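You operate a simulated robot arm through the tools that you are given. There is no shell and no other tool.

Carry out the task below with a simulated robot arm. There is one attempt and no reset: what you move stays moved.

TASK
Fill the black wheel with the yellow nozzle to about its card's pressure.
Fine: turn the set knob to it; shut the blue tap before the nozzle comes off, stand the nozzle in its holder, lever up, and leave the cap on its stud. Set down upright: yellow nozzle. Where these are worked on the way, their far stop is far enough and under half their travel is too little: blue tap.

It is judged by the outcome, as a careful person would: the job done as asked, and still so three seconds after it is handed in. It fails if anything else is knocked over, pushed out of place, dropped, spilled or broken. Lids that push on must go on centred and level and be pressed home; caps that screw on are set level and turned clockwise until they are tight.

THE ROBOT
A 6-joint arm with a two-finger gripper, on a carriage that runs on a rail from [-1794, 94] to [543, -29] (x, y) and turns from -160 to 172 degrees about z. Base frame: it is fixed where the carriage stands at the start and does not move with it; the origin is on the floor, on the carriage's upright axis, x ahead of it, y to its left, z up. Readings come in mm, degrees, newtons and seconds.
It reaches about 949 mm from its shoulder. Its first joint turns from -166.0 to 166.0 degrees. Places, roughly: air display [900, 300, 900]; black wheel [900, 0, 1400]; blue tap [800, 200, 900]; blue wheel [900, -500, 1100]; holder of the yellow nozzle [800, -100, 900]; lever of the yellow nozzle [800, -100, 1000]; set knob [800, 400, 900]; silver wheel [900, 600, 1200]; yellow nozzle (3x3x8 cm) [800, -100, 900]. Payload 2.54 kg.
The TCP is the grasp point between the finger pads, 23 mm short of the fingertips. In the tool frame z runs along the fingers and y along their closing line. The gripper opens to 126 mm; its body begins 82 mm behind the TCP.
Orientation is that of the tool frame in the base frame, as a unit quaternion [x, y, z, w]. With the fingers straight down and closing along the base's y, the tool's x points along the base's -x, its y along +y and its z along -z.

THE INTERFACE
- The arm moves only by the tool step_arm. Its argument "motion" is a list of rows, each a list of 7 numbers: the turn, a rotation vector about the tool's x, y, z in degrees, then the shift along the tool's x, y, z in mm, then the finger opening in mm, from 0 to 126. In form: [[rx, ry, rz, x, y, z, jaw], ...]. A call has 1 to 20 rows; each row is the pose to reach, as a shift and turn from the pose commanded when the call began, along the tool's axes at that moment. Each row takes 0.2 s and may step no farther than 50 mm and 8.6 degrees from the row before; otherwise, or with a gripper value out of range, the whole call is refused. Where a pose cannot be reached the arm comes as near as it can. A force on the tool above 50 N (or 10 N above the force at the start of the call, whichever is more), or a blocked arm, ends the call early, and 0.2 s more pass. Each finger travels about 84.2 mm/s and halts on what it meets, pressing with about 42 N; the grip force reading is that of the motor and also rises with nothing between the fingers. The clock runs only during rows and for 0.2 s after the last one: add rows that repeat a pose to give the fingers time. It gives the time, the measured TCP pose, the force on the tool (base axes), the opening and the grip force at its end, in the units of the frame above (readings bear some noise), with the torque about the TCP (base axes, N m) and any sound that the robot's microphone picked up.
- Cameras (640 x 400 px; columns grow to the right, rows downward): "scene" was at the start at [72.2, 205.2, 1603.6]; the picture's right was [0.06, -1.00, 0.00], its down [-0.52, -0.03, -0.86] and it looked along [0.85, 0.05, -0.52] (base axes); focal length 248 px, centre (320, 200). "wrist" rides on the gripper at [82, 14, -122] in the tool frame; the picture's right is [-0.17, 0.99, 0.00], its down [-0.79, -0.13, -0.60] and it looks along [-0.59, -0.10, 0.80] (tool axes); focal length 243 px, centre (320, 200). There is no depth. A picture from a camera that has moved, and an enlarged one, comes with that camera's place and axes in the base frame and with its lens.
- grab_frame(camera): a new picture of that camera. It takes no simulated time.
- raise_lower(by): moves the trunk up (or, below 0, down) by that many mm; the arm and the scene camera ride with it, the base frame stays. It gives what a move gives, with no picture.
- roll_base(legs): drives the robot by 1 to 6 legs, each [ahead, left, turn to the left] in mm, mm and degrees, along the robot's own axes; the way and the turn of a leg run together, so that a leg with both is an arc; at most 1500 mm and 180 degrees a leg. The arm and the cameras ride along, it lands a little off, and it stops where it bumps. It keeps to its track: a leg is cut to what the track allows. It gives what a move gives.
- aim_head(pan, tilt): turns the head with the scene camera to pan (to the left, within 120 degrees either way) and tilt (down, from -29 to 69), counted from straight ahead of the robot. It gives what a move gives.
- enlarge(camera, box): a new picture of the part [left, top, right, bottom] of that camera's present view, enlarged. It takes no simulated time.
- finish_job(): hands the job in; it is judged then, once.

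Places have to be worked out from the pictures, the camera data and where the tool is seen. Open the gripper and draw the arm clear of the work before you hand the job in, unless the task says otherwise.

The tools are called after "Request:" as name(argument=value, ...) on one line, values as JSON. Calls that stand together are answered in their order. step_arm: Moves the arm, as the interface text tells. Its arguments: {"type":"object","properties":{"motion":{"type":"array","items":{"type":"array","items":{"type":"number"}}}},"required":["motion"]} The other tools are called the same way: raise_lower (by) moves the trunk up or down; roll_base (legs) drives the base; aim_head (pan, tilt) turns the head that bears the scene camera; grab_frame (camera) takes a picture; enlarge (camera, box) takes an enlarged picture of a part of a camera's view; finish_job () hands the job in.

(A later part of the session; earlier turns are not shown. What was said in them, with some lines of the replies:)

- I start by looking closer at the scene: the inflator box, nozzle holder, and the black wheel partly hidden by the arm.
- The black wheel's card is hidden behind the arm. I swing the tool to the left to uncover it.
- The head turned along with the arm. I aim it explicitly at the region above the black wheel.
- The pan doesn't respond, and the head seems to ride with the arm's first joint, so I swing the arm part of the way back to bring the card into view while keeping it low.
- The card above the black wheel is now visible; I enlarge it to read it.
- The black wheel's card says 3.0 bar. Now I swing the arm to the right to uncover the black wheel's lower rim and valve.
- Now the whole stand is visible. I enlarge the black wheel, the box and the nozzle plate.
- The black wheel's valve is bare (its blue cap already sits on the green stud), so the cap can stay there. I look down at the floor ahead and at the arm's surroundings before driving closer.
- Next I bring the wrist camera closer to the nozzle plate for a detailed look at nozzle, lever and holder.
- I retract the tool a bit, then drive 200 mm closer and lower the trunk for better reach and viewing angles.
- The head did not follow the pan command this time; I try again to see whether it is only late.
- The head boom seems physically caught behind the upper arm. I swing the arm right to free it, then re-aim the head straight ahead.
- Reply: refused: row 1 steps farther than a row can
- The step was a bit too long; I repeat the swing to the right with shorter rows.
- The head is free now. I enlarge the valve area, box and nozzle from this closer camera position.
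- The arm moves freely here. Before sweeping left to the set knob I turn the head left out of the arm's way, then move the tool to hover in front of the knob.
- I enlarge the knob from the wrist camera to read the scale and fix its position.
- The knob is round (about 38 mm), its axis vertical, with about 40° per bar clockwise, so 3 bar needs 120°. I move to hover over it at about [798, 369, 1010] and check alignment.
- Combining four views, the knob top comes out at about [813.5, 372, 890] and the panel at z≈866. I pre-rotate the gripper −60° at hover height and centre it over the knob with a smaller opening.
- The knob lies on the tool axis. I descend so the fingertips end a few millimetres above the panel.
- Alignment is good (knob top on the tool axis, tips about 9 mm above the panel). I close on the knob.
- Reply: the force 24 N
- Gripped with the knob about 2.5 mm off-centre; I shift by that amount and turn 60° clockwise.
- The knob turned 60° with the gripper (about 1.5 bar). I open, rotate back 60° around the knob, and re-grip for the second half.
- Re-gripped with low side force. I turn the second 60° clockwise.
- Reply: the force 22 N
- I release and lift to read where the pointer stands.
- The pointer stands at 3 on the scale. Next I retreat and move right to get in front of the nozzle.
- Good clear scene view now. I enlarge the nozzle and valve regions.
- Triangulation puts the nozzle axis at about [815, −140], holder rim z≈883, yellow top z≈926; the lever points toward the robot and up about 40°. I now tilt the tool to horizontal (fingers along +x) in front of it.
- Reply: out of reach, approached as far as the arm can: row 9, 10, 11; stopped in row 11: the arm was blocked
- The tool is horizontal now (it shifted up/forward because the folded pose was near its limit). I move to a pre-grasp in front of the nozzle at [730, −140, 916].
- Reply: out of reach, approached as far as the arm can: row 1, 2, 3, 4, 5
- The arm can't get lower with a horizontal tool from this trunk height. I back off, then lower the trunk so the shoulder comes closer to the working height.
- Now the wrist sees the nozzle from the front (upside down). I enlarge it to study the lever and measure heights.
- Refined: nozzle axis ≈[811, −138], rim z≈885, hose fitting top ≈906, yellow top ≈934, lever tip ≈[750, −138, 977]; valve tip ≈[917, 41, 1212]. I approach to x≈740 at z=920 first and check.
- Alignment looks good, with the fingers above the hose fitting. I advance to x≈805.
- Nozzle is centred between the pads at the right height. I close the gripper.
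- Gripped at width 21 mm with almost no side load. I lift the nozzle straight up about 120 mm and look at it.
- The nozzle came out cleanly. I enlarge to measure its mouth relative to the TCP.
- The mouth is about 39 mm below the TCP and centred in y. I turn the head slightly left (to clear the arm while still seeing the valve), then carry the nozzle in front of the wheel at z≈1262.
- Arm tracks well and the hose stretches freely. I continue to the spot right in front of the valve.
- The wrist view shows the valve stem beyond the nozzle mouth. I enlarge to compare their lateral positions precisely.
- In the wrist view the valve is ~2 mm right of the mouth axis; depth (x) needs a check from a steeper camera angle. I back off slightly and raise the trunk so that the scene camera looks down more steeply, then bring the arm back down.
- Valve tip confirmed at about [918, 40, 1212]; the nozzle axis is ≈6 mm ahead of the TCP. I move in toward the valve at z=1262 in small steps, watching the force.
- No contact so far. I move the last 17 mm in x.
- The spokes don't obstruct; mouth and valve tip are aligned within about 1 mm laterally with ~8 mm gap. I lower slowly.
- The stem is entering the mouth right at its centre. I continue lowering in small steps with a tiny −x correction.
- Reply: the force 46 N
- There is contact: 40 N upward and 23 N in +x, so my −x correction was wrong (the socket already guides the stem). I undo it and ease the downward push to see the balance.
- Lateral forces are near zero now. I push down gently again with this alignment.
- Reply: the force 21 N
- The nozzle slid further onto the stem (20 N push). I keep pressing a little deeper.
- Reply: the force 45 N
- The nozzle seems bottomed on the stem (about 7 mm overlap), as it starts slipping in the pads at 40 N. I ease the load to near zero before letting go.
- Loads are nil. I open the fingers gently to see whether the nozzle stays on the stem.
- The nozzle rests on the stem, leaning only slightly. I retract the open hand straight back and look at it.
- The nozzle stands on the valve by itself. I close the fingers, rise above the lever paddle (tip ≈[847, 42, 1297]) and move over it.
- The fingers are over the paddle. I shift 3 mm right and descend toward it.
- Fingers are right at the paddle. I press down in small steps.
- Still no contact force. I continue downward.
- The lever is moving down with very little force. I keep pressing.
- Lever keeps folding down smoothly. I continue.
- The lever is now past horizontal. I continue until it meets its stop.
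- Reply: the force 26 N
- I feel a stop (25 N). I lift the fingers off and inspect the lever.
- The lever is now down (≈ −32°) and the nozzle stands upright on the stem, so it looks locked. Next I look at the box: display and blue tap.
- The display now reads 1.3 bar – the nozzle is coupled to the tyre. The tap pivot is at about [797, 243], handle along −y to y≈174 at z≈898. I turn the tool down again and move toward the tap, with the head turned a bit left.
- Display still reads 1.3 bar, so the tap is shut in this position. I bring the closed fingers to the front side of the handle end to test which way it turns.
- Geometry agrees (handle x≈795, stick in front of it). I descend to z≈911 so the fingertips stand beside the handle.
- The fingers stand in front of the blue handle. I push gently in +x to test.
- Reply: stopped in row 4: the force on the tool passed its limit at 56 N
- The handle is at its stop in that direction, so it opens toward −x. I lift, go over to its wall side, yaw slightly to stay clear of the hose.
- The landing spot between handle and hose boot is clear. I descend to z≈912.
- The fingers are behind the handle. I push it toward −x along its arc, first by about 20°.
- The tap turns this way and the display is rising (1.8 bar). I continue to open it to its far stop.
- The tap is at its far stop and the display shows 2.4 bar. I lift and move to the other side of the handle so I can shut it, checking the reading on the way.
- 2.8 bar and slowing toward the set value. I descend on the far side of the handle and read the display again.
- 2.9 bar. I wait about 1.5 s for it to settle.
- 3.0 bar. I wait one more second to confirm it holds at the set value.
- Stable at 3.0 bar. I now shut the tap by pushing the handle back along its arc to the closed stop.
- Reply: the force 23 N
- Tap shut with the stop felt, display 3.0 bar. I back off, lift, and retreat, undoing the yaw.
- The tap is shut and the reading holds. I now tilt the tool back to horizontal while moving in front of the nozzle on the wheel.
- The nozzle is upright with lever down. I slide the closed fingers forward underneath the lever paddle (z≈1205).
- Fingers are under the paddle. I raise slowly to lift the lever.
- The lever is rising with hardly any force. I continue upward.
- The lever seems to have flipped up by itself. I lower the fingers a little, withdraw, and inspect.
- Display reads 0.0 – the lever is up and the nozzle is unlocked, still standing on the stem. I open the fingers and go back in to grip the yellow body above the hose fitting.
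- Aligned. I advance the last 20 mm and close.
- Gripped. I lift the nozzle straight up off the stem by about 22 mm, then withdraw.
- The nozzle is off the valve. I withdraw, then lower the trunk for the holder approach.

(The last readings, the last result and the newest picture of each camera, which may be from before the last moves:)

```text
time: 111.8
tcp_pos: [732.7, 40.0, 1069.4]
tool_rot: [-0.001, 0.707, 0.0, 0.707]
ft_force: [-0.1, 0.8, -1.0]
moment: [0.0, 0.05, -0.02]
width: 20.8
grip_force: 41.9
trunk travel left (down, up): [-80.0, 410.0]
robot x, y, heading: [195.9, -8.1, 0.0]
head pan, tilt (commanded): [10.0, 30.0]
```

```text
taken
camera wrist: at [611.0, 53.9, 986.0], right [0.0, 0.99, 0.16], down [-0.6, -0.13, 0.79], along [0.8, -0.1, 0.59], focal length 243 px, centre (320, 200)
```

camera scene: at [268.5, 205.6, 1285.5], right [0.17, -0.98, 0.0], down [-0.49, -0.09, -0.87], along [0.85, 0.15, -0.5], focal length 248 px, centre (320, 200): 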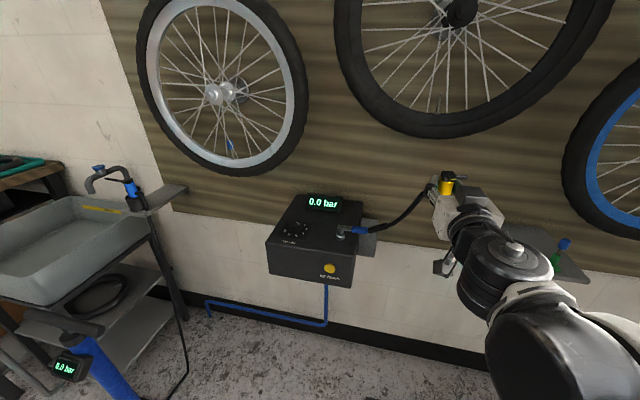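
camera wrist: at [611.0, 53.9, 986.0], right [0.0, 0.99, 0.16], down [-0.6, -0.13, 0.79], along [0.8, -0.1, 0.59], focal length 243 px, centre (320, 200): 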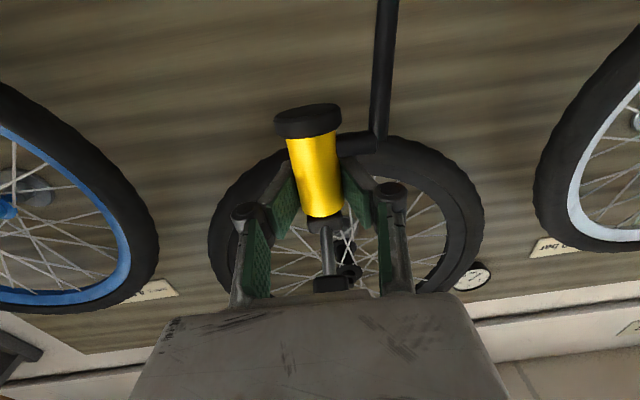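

Now I carry the nozzle over to the holder area, staying high.

Request:
step_arm(motion=[[0, 0, 0, 5, -40, 5, 5], [0, 0, 0, 10, -80, 15, 5], [0, 0, 0, 15, -120, 25, 5], [0, 0, 0, 22, -155, 40, 5], [0, 0, 0, 29, -179, 57, 5]])

Request:
aim_head(pan=0, tilt=30)

Request:
grab_frame(camera="scene")

Request:
enlarge(camera="scene", box=[400, 140, 520, 250])

Request:
enlarge(camera="wrist", box=[240, 80, 400, 300])

```text
time: 113.0
tcp_pos: [789.1, -139.2, 1040.9]
tool_rot: [-0.002, 0.706, 0.0, 0.708]
ft_force: [-1.1, 0.8, -1.3]
moment: [0.02, 0.01, -0.02]
width: 20.9
grip_force: 41.8
trunk travel left (down, up): [-80.0, 410.0]
robot x, y, heading: [196.6, -15.3, -0.1]
head pan, tilt (commanded): [10.0, 30.0]
```

```text
time: 113.7
tcp_pos: [790.8, -138.5, 1041.0]
tool_rot: [0.0, 0.706, -0.002, 0.708]
ft_force: [0.1, 0.3, -1.0]
moment: [-0.03, 0.02, 0.02]
width: 20.8
grip_force: 42.0
trunk travel left (down, up): [-80.0, 410.0]
robot x, y, heading: [196.2, -7.5, -0.1]
head pan, tilt (commanded): [0.0, 30.0]
```

```text
taken
camera scene: at [269.8, 189.9, 1285.4], right [0.0, -1.0, 0.0], down [-0.5, 0.0, -0.87], along [0.87, 0.0, -0.5], focal length 248 px, centre (320, 200)
```

scene: 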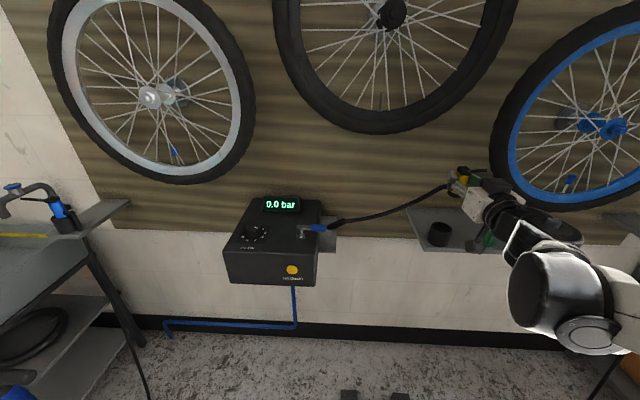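

```text
3.64 times, centred on (460, 195) of scene
camera zoom: at [269.8, 189.9, 1285.4], right [0.0, -1.0, 0.0], down [-0.5, 0.0, -0.87], along [0.87, 0.0, -0.5], focal length 903 px, centre (-189, 218)
```

zoom: 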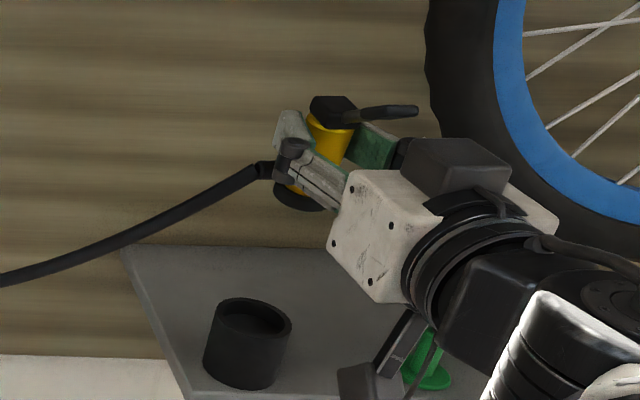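

```text
1.82 times, centred on (320, 190) of wrist
camera zoom: at [668.0, -124.7, 957.9], right [0.0, 0.99, 0.16], down [-0.6, -0.13, 0.79], along [0.8, -0.1, 0.59], focal length 441 px, centre (320, 218)
```

zoom: 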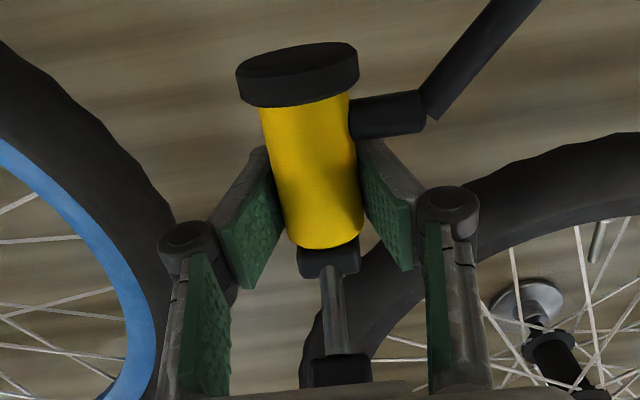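

The nozzle hangs nearly upright in the grip (lever up). I move over the cup using the original pick-up position and descend to just above it.

Request:
step_arm(motion=[[0, 0, 0, 20, -0.6, 8, 5], [0, 0, 0, 50, -0.6, 14, 5], [0, 0, 0, 75, -0.6, 14, 5], [0, 0, 0, 92, -0.6, 14, 5]])

Request:
enlarge(camera="wrist", box=[240, 20, 400, 240])

Request:
enlarge(camera="scene", box=[400, 180, 500, 260])

```text
time: 114.7
tcp_pos: [804.4, -139.8, 948.0]
tool_rot: [-0.001, 0.706, 0.0, 0.708]
ft_force: [0.3, -0.3, -1.2]
moment: [0.0, 0.02, -0.02]
width: 20.9
grip_force: 41.6
trunk travel left (down, up): [-80.0, 410.0]
robot x, y, heading: [199.1, -10.8, 0.1]
head pan, tilt (commanded): [0.0, 30.0]
```

```text
1.82 times, centred on (320, 130) of wrist
camera zoom: at [682.2, -126.2, 865.2], right [0.0, 0.99, 0.16], down [-0.6, -0.13, 0.79], along [0.8, -0.1, 0.59], focal length 441 px, centre (320, 327)
```

zoom: 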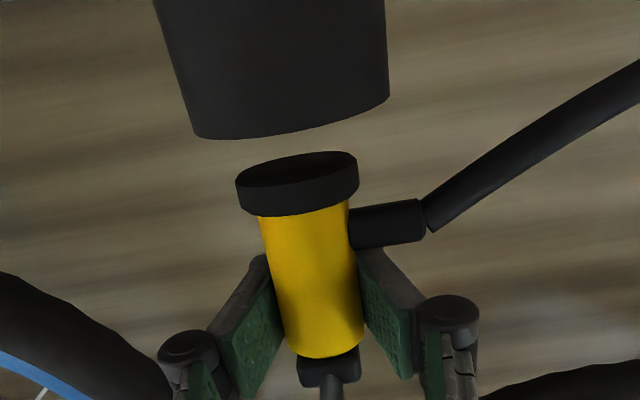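

```text
5.00 times, centred on (450, 220) of scene
camera zoom: at [269.7, 189.9, 1285.4], right [0.0, -1.0, 0.0], down [-0.5, 0.0, -0.87], along [0.87, 0.0, -0.5], focal length 1241 px, centre (-330, 100)
```

zoom: 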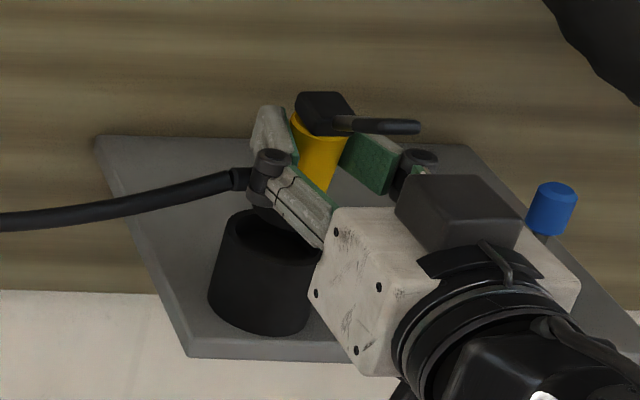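

Cup rim at z≈888, mouth at ≈905; the cup centre is ~1.5 mm more to the left. I correct and lower until just above the rim.

Request:
step_arm(motion=[[0, 0, 0, 5, 1.5, 0, 5], [0, 0, 0, 10, 1.5, 0, 5], [0, 0, 0, 14, 1.5, 0, 5]])

Request:
enlarge(camera="wrist", box=[240, 20, 400, 240])

Request:
enlarge(camera="scene", box=[400, 180, 500, 260])

```text
time: 115.5
tcp_pos: [804.2, -139.1, 934.8]
tool_rot: [-0.001, 0.706, -0.001, 0.708]
ft_force: [-0.5, 0.3, -2.3]
moment: [-0.03, 0.01, 0.04]
width: 20.9
grip_force: 42.5
trunk travel left (down, up): [-80.0, 410.0]
robot x, y, heading: [192.7, -11.0, 0.1]
head pan, tilt (commanded): [0.0, 30.0]
```

```text
1.82 times, centred on (320, 130) of wrist
camera zoom: at [681.9, -124.8, 851.1], right [0.0, 0.99, 0.16], down [-0.6, -0.13, 0.79], along [0.8, -0.1, 0.59], focal length 441 px, centre (320, 327)
```

zoom: 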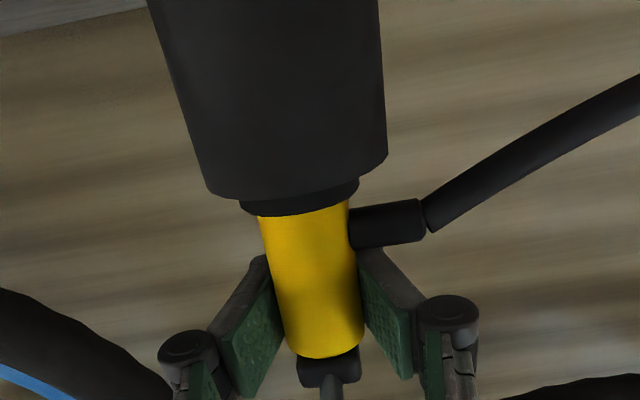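

```text
5.00 times, centred on (450, 220) of scene
camera zoom: at [269.8, 189.9, 1285.4], right [0.0, -1.0, 0.0], down [-0.5, 0.0, -0.87], along [0.87, 0.0, -0.5], focal length 1241 px, centre (-330, 100)
```

zoom: 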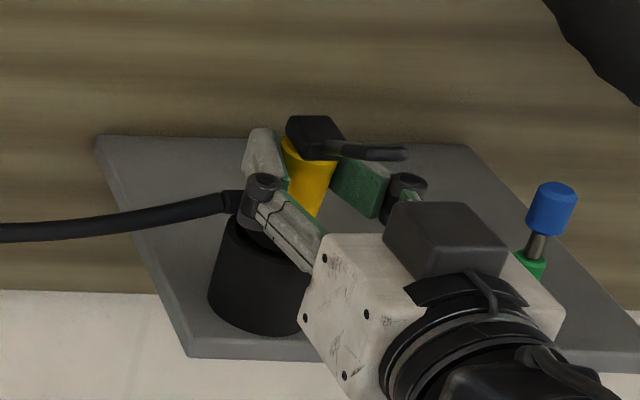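

Well aligned; no contact. I lower further in small steps.

Request:
step_arm(motion=[[0, 0, 0, 3, 0, 0, 5], [0, 0, 0, 6, 0, 0, 5], [0, 0, 0, 8, 0, 0, 5]])

Request:
enlarge(camera="wrist", box=[240, 20, 400, 240])

```text
time: 116.3
tcp_pos: [803.9, -139.2, 927.4]
tool_rot: [0.0, 0.707, -0.001, 0.708]
ft_force: [-0.3, 0.1, -1.6]
moment: [0.01, 0.0, -0.01]
width: 20.9
grip_force: 42.3
trunk travel left (down, up): [-80.0, 410.0]
robot x, y, heading: [196.8, -6.6, -0.2]
head pan, tilt (commanded): [0.0, 30.0]
```

```text
1.82 times, centred on (320, 130) of wrist
camera zoom: at [682.0, -124.6, 843.3], right [0.0, 0.99, 0.16], down [-0.6, -0.13, 0.79], along [0.8, -0.1, 0.59], focal length 441 px, centre (320, 327)
```

zoom: 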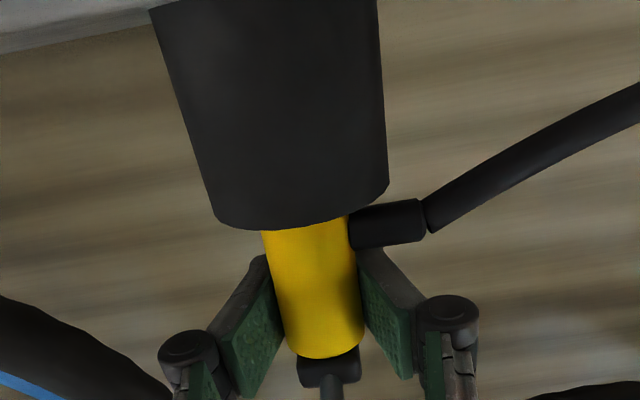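

The collar is inside the cup with no side force. I lower the last few millimetres until it touches the bottom.

Request:
step_arm(motion=[[0, 0, 0, 2, 0, 0, 5], [0, 0, 0, 4, 0, 0, 5]])

Request:
enlarge(camera="wrist", box=[240, 20, 400, 240])

```text
time: 116.9
tcp_pos: [804.5, -137.8, 922.3]
tool_rot: [-0.001, 0.706, -0.001, 0.708]
ft_force: [2.6, -0.1, 7.2]
moment: [0.02, -0.09, 0.02]
width: 20.6
grip_force: 41.7
trunk travel left (down, up): [-80.0, 410.0]
robot x, y, heading: [198.0, -11.1, 0.1]
head pan, tilt (commanded): [0.0, 30.0]
```

```text
1.82 times, centred on (320, 130) of wrist
camera zoom: at [682.0, -124.5, 839.8], right [0.0, 0.99, 0.16], down [-0.6, -0.13, 0.79], along [0.8, -0.1, 0.59], focal length 441 px, centre (320, 327)
```

zoom: 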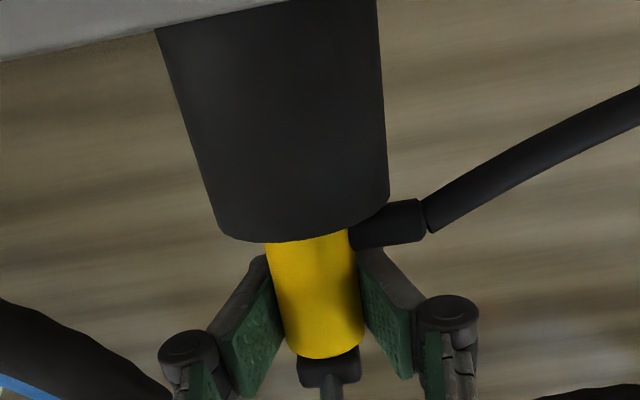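

Bottom contact (7 N) exactly at the expected height. I open the fingers gently.

Request:
step_arm(motion=[[0, 0, 0, -0.5, 0, 0, 24], [0, 0, 0, -0.5, 0, 0, 32], [0, 0, 0, -0.5, 0, 0, 45], [0, 0, 0, -0.5, 0, 0, 60], [0, 0, 0, -0.5, 0, 0, 60]])

Request:
enlarge(camera="wrist", box=[240, 20, 400, 240])

Request:
enlarge(camera="scene", box=[400, 195, 500, 260])

```text
time: 118.1
tcp_pos: [804.5, -138.1, 923.3]
tool_rot: [-0.001, 0.706, -0.001, 0.708]
ft_force: [0.3, 0.0, -0.1]
moment: [-0.02, 0.03, 0.02]
width: 60.2
grip_force: 0.1
trunk travel left (down, up): [-80.0, 410.0]
robot x, y, heading: [195.6, -12.1, 0.1]
head pan, tilt (commanded): [0.0, 30.0]
```

```text
1.82 times, centred on (320, 130) of wrist
camera zoom: at [682.0, -124.6, 839.8], right [0.0, 0.99, 0.16], down [-0.6, -0.13, 0.79], along [0.8, -0.1, 0.59], focal length 441 px, centre (320, 327)
```

zoom: 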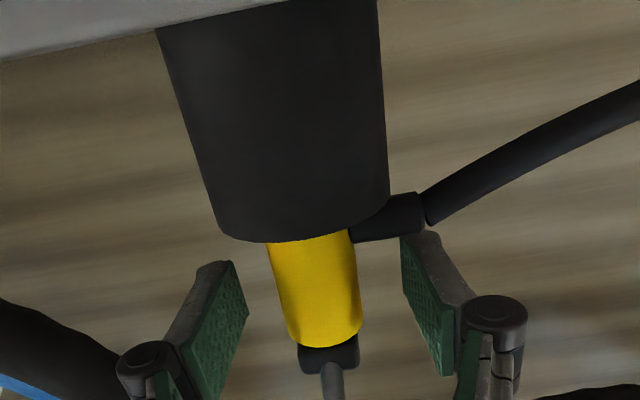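

```text
6.15 times, centred on (450, 228) of scene
camera zoom: at [269.8, 189.9, 1285.4], right [0.0, -1.0, 0.0], down [-0.5, 0.0, -0.87], along [0.87, 0.0, -0.5], focal length 1528 px, centre (-480, 31)
```

zoom: 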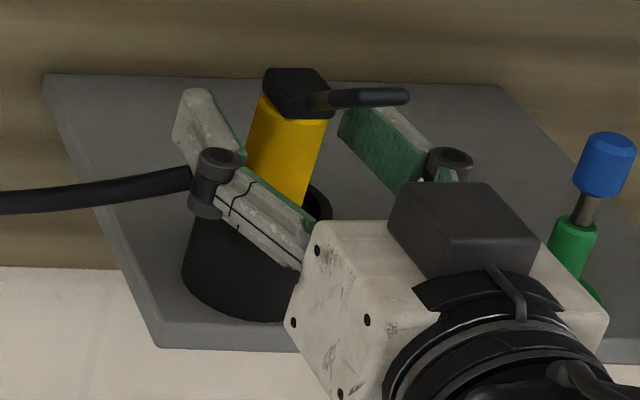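

The nozzle stands in the cup just as it did originally, lever up. I retract straight back with open fingers.

Request:
step_arm(motion=[[0, 0, 0, -1, 0, 0, 75], [0, 0, 0, -1, 0, -25, 80], [0, 0, 0, -1, 0, -60, 80], [0, 0, 0, -1, 0, -100, 80], [0, 0, 0, -5, 0, -145, 80]])

Request:
grab_frame(camera="wrist")

Request:
enlarge(camera="scene", box=[400, 195, 500, 260])

Request:
enlarge(camera="wrist", box=[260, 20, 420, 180])

```text
time: 119.3
tcp_pos: [658.5, -138.7, 927.6]
tool_rot: [0.0, 0.707, -0.001, 0.707]
ft_force: [0.8, 0.0, 0.2]
moment: [0.0, -0.04, 0.04]
width: 80.1
grip_force: 0.2
trunk travel left (down, up): [-80.0, 410.0]
robot x, y, heading: [198.4, -10.0, -0.1]
head pan, tilt (commanded): [0.0, 30.0]
```

```text
taken
camera wrist: at [536.7, -124.9, 844.4], right [0.0, 0.99, 0.16], down [-0.6, -0.13, 0.79], along [0.8, -0.1, 0.59], focal length 243 px, centre (320, 200)
```

wrist: 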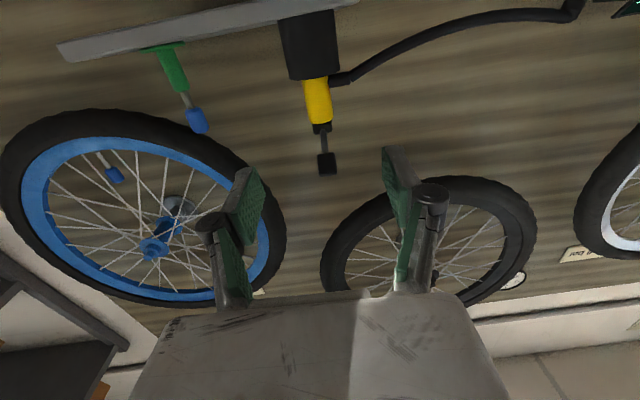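

```text
6.15 times, centred on (450, 228) of scene
camera zoom: at [270.4, 189.5, 1285.4], right [0.0, -1.0, 0.0], down [-0.5, 0.0, -0.87], along [0.87, 0.0, -0.5], focal length 1528 px, centre (-480, 31)
```

zoom: 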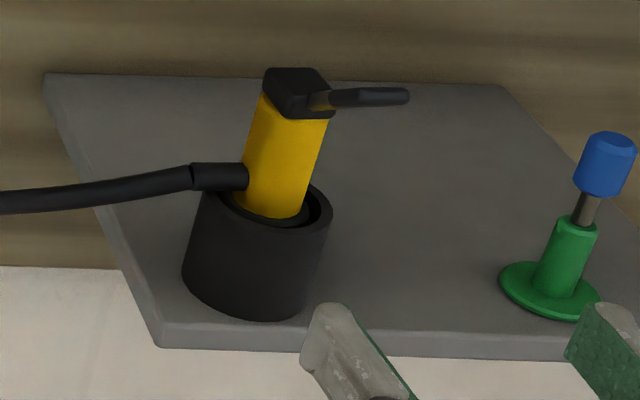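

```text
2.50 times, centred on (340, 100) of wrist
camera zoom: at [536.7, -124.9, 844.4], right [0.0, 0.99, 0.16], down [-0.6, -0.13, 0.79], along [0.8, -0.1, 0.59], focal length 606 px, centre (270, 450)
```

zoom: 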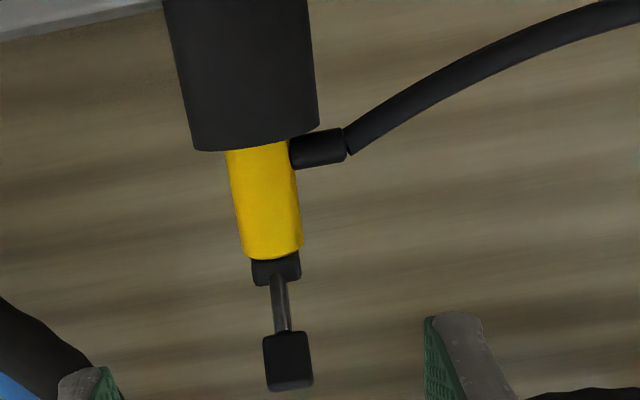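

The nozzle stands upright in its cup with the lever up, and the cap is still on its stud. I raise the arm clear and take an overall look.

Request:
step_arm(motion=[[0, 0, 0, -40, 0, -10, 100], [0, 0, 0, -80, 0, -20, 120], [0, 0, 0, -120, 0, -30, 126], [0, 0, 0, -160, 0, -40, 126]])

Request:
grab_frame(camera="scene")

Request:
enlarge(camera="scene", box=[215, 185, 345, 290])

Request:
enlarge(camera="scene", box=[320, 60, 440, 140])

```text
time: 120.0
tcp_pos: [732.5, -172.1, 1067.0]
tool_rot: [-0.021, 0.706, 0.019, 0.707]
ft_force: [0.5, -0.2, -0.5]
moment: [-0.01, 0.0, 0.02]
width: 125.9
grip_force: 0.0
trunk travel left (down, up): [-80.0, 410.0]
robot x, y, heading: [199.4, -8.5, -0.1]
head pan, tilt (commanded): [0.0, 30.0]
stopped in row 3: the arm was blocked; the commanded pose is now the measured one
```

```text
taken
camera scene: at [257.4, 139.6, 1296.2], right [-0.54, -0.84, 0.0], down [-0.33, 0.21, -0.92], along [0.77, -0.5, -0.39], focal length 248 px, centre (320, 200)
```

scene: 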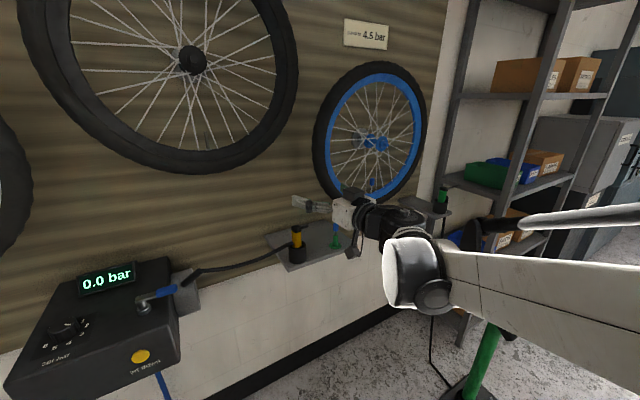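

```text
3.81 times, centred on (280, 238) of scene
camera zoom: at [257.4, 139.6, 1296.2], right [-0.54, -0.84, 0.0], down [-0.33, 0.21, -0.92], along [0.77, -0.5, -0.39], focal length 946 px, centre (472, 57)
```

zoom: 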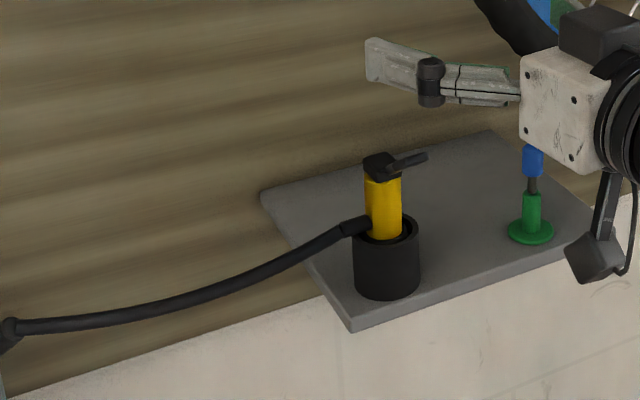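

```text
5.00 times, centred on (380, 100) of scene
camera zoom: at [257.4, 139.6, 1296.2], right [-0.54, -0.84, 0.0], down [-0.33, 0.21, -0.92], along [0.77, -0.5, -0.39], focal length 1241 px, centre (20, 700)
```

zoom: 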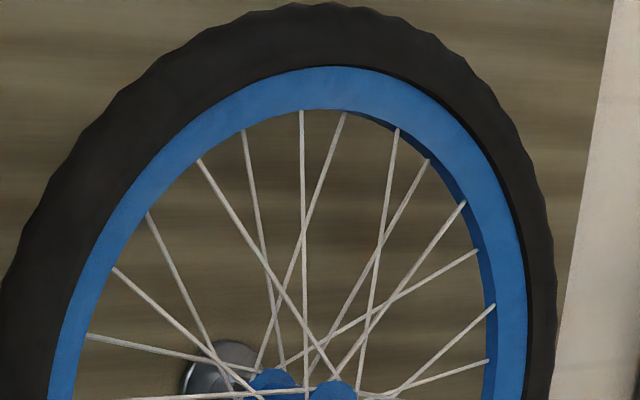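

The arm met its fold limit (pushing the head), but nothing in the work area was touched: nozzle, stud and cap stand fine. I clear the work by driving the base straight back 250 mm.

Request:
roll_base(legs=[[-250, 0, 0]])

Request:
grab_frame(camera="scene")

```text
time: 121.8
tcp_pos: [484.2, -159.6, 1067.9]
tool_rot: [-0.02, 0.707, 0.019, 0.707]
ft_force: [0.1, 0.1, 0.3]
moment: [0.02, -0.01, 0.02]
width: 126.0
grip_force: 0.1
trunk travel left (down, up): [-80.0, 410.0]
robot x, y, heading: [-46.3, -0.7, 0.1]
head pan, tilt (commanded): [0.0, 30.0]
```

```text
taken
camera scene: at [11.2, 152.8, 1293.4], right [-0.54, -0.84, 0.0], down [-0.36, 0.23, -0.91], along [0.76, -0.49, -0.42], focal length 248 px, centre (320, 200)
```

scene: 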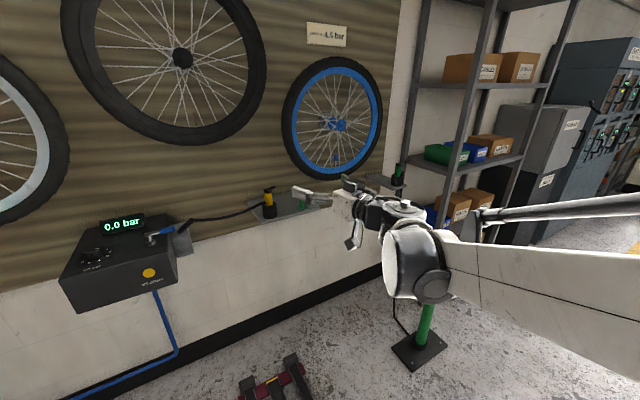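

The arm is well clear now. I verify the final state of the tap, knob, nozzle and stud.

Request:
enlarge(camera="scene", box=[50, 180, 210, 300])

Request:
enlarge(camera="scene", box=[235, 165, 345, 235])

Request:
enlarge(camera="scene", box=[120, 0, 280, 150])

```text
3.33 times, centred on (130, 240) of scene
camera zoom: at [11.2, 152.8, 1293.4], right [-0.54, -0.84, 0.0], down [-0.36, 0.23, -0.91], along [0.76, -0.49, -0.42], focal length 828 px, centre (953, 67)
```

zoom: 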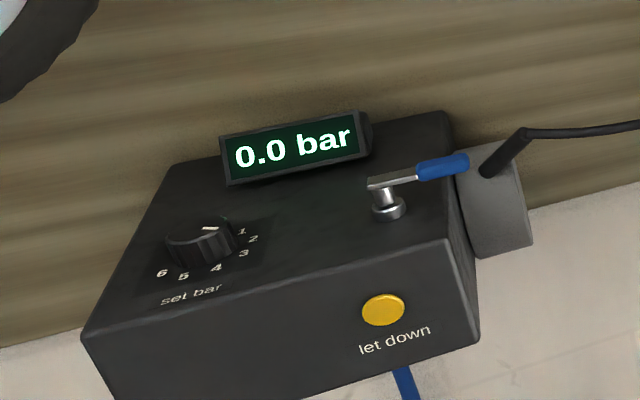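

```text
5.71 times, centred on (290, 200) of scene
camera zoom: at [11.2, 152.8, 1293.4], right [-0.54, -0.84, 0.0], down [-0.36, 0.23, -0.91], along [0.76, -0.49, -0.42], focal length 1419 px, centre (491, 200)
```

zoom: 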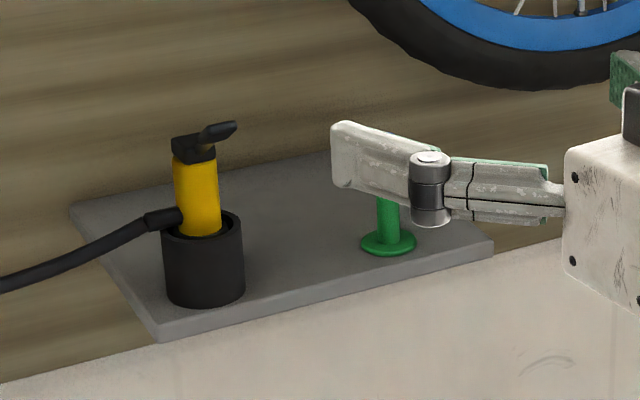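

```text
2.67 times, centred on (200, 75) of scene
camera zoom: at [11.2, 152.8, 1293.4], right [-0.54, -0.84, 0.0], down [-0.36, 0.23, -0.91], along [0.76, -0.49, -0.42], focal length 662 px, centre (640, 533)
```

zoom: 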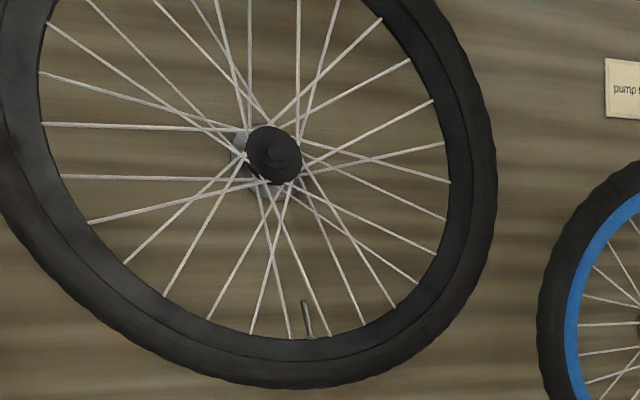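

Everything is in the required state: the wheel was filled to 3.0 bar and the tap was shut first. The nozzle is back in its holder with the lever up, the cap was on its stud in the last clear view, and the arm is clear with the gripper open. I hand the job in.

Request:
finish_job()

```text
The job is handed in.
```

I filled the black wheel to 3.0 bar, its card's pressure, using the yellow nozzle. The job is handed in, but no verdict has come back yet.

- **Pressure:** I set the knob to 3. The display rose from 1.3 to 3.0 bar and held there before and after I shut the tap.
- **Blue tap:** I opened it to its far stop, then pushed it back to its closed stop before the nozzle came off.
- **Nozzle:** it stands upright in its holder with the lever up, in the same position as at the start.
- **Cap:** I left it on its stud. A finger hid it in my very last picture, but it was there in the one just before.

While clearing the arm at the end, it hit its fold limit and pushed the robot's own camera head. I saw nothing in the work area touched. I then drove the base back 250 mm to clear the work, with the gripper open.
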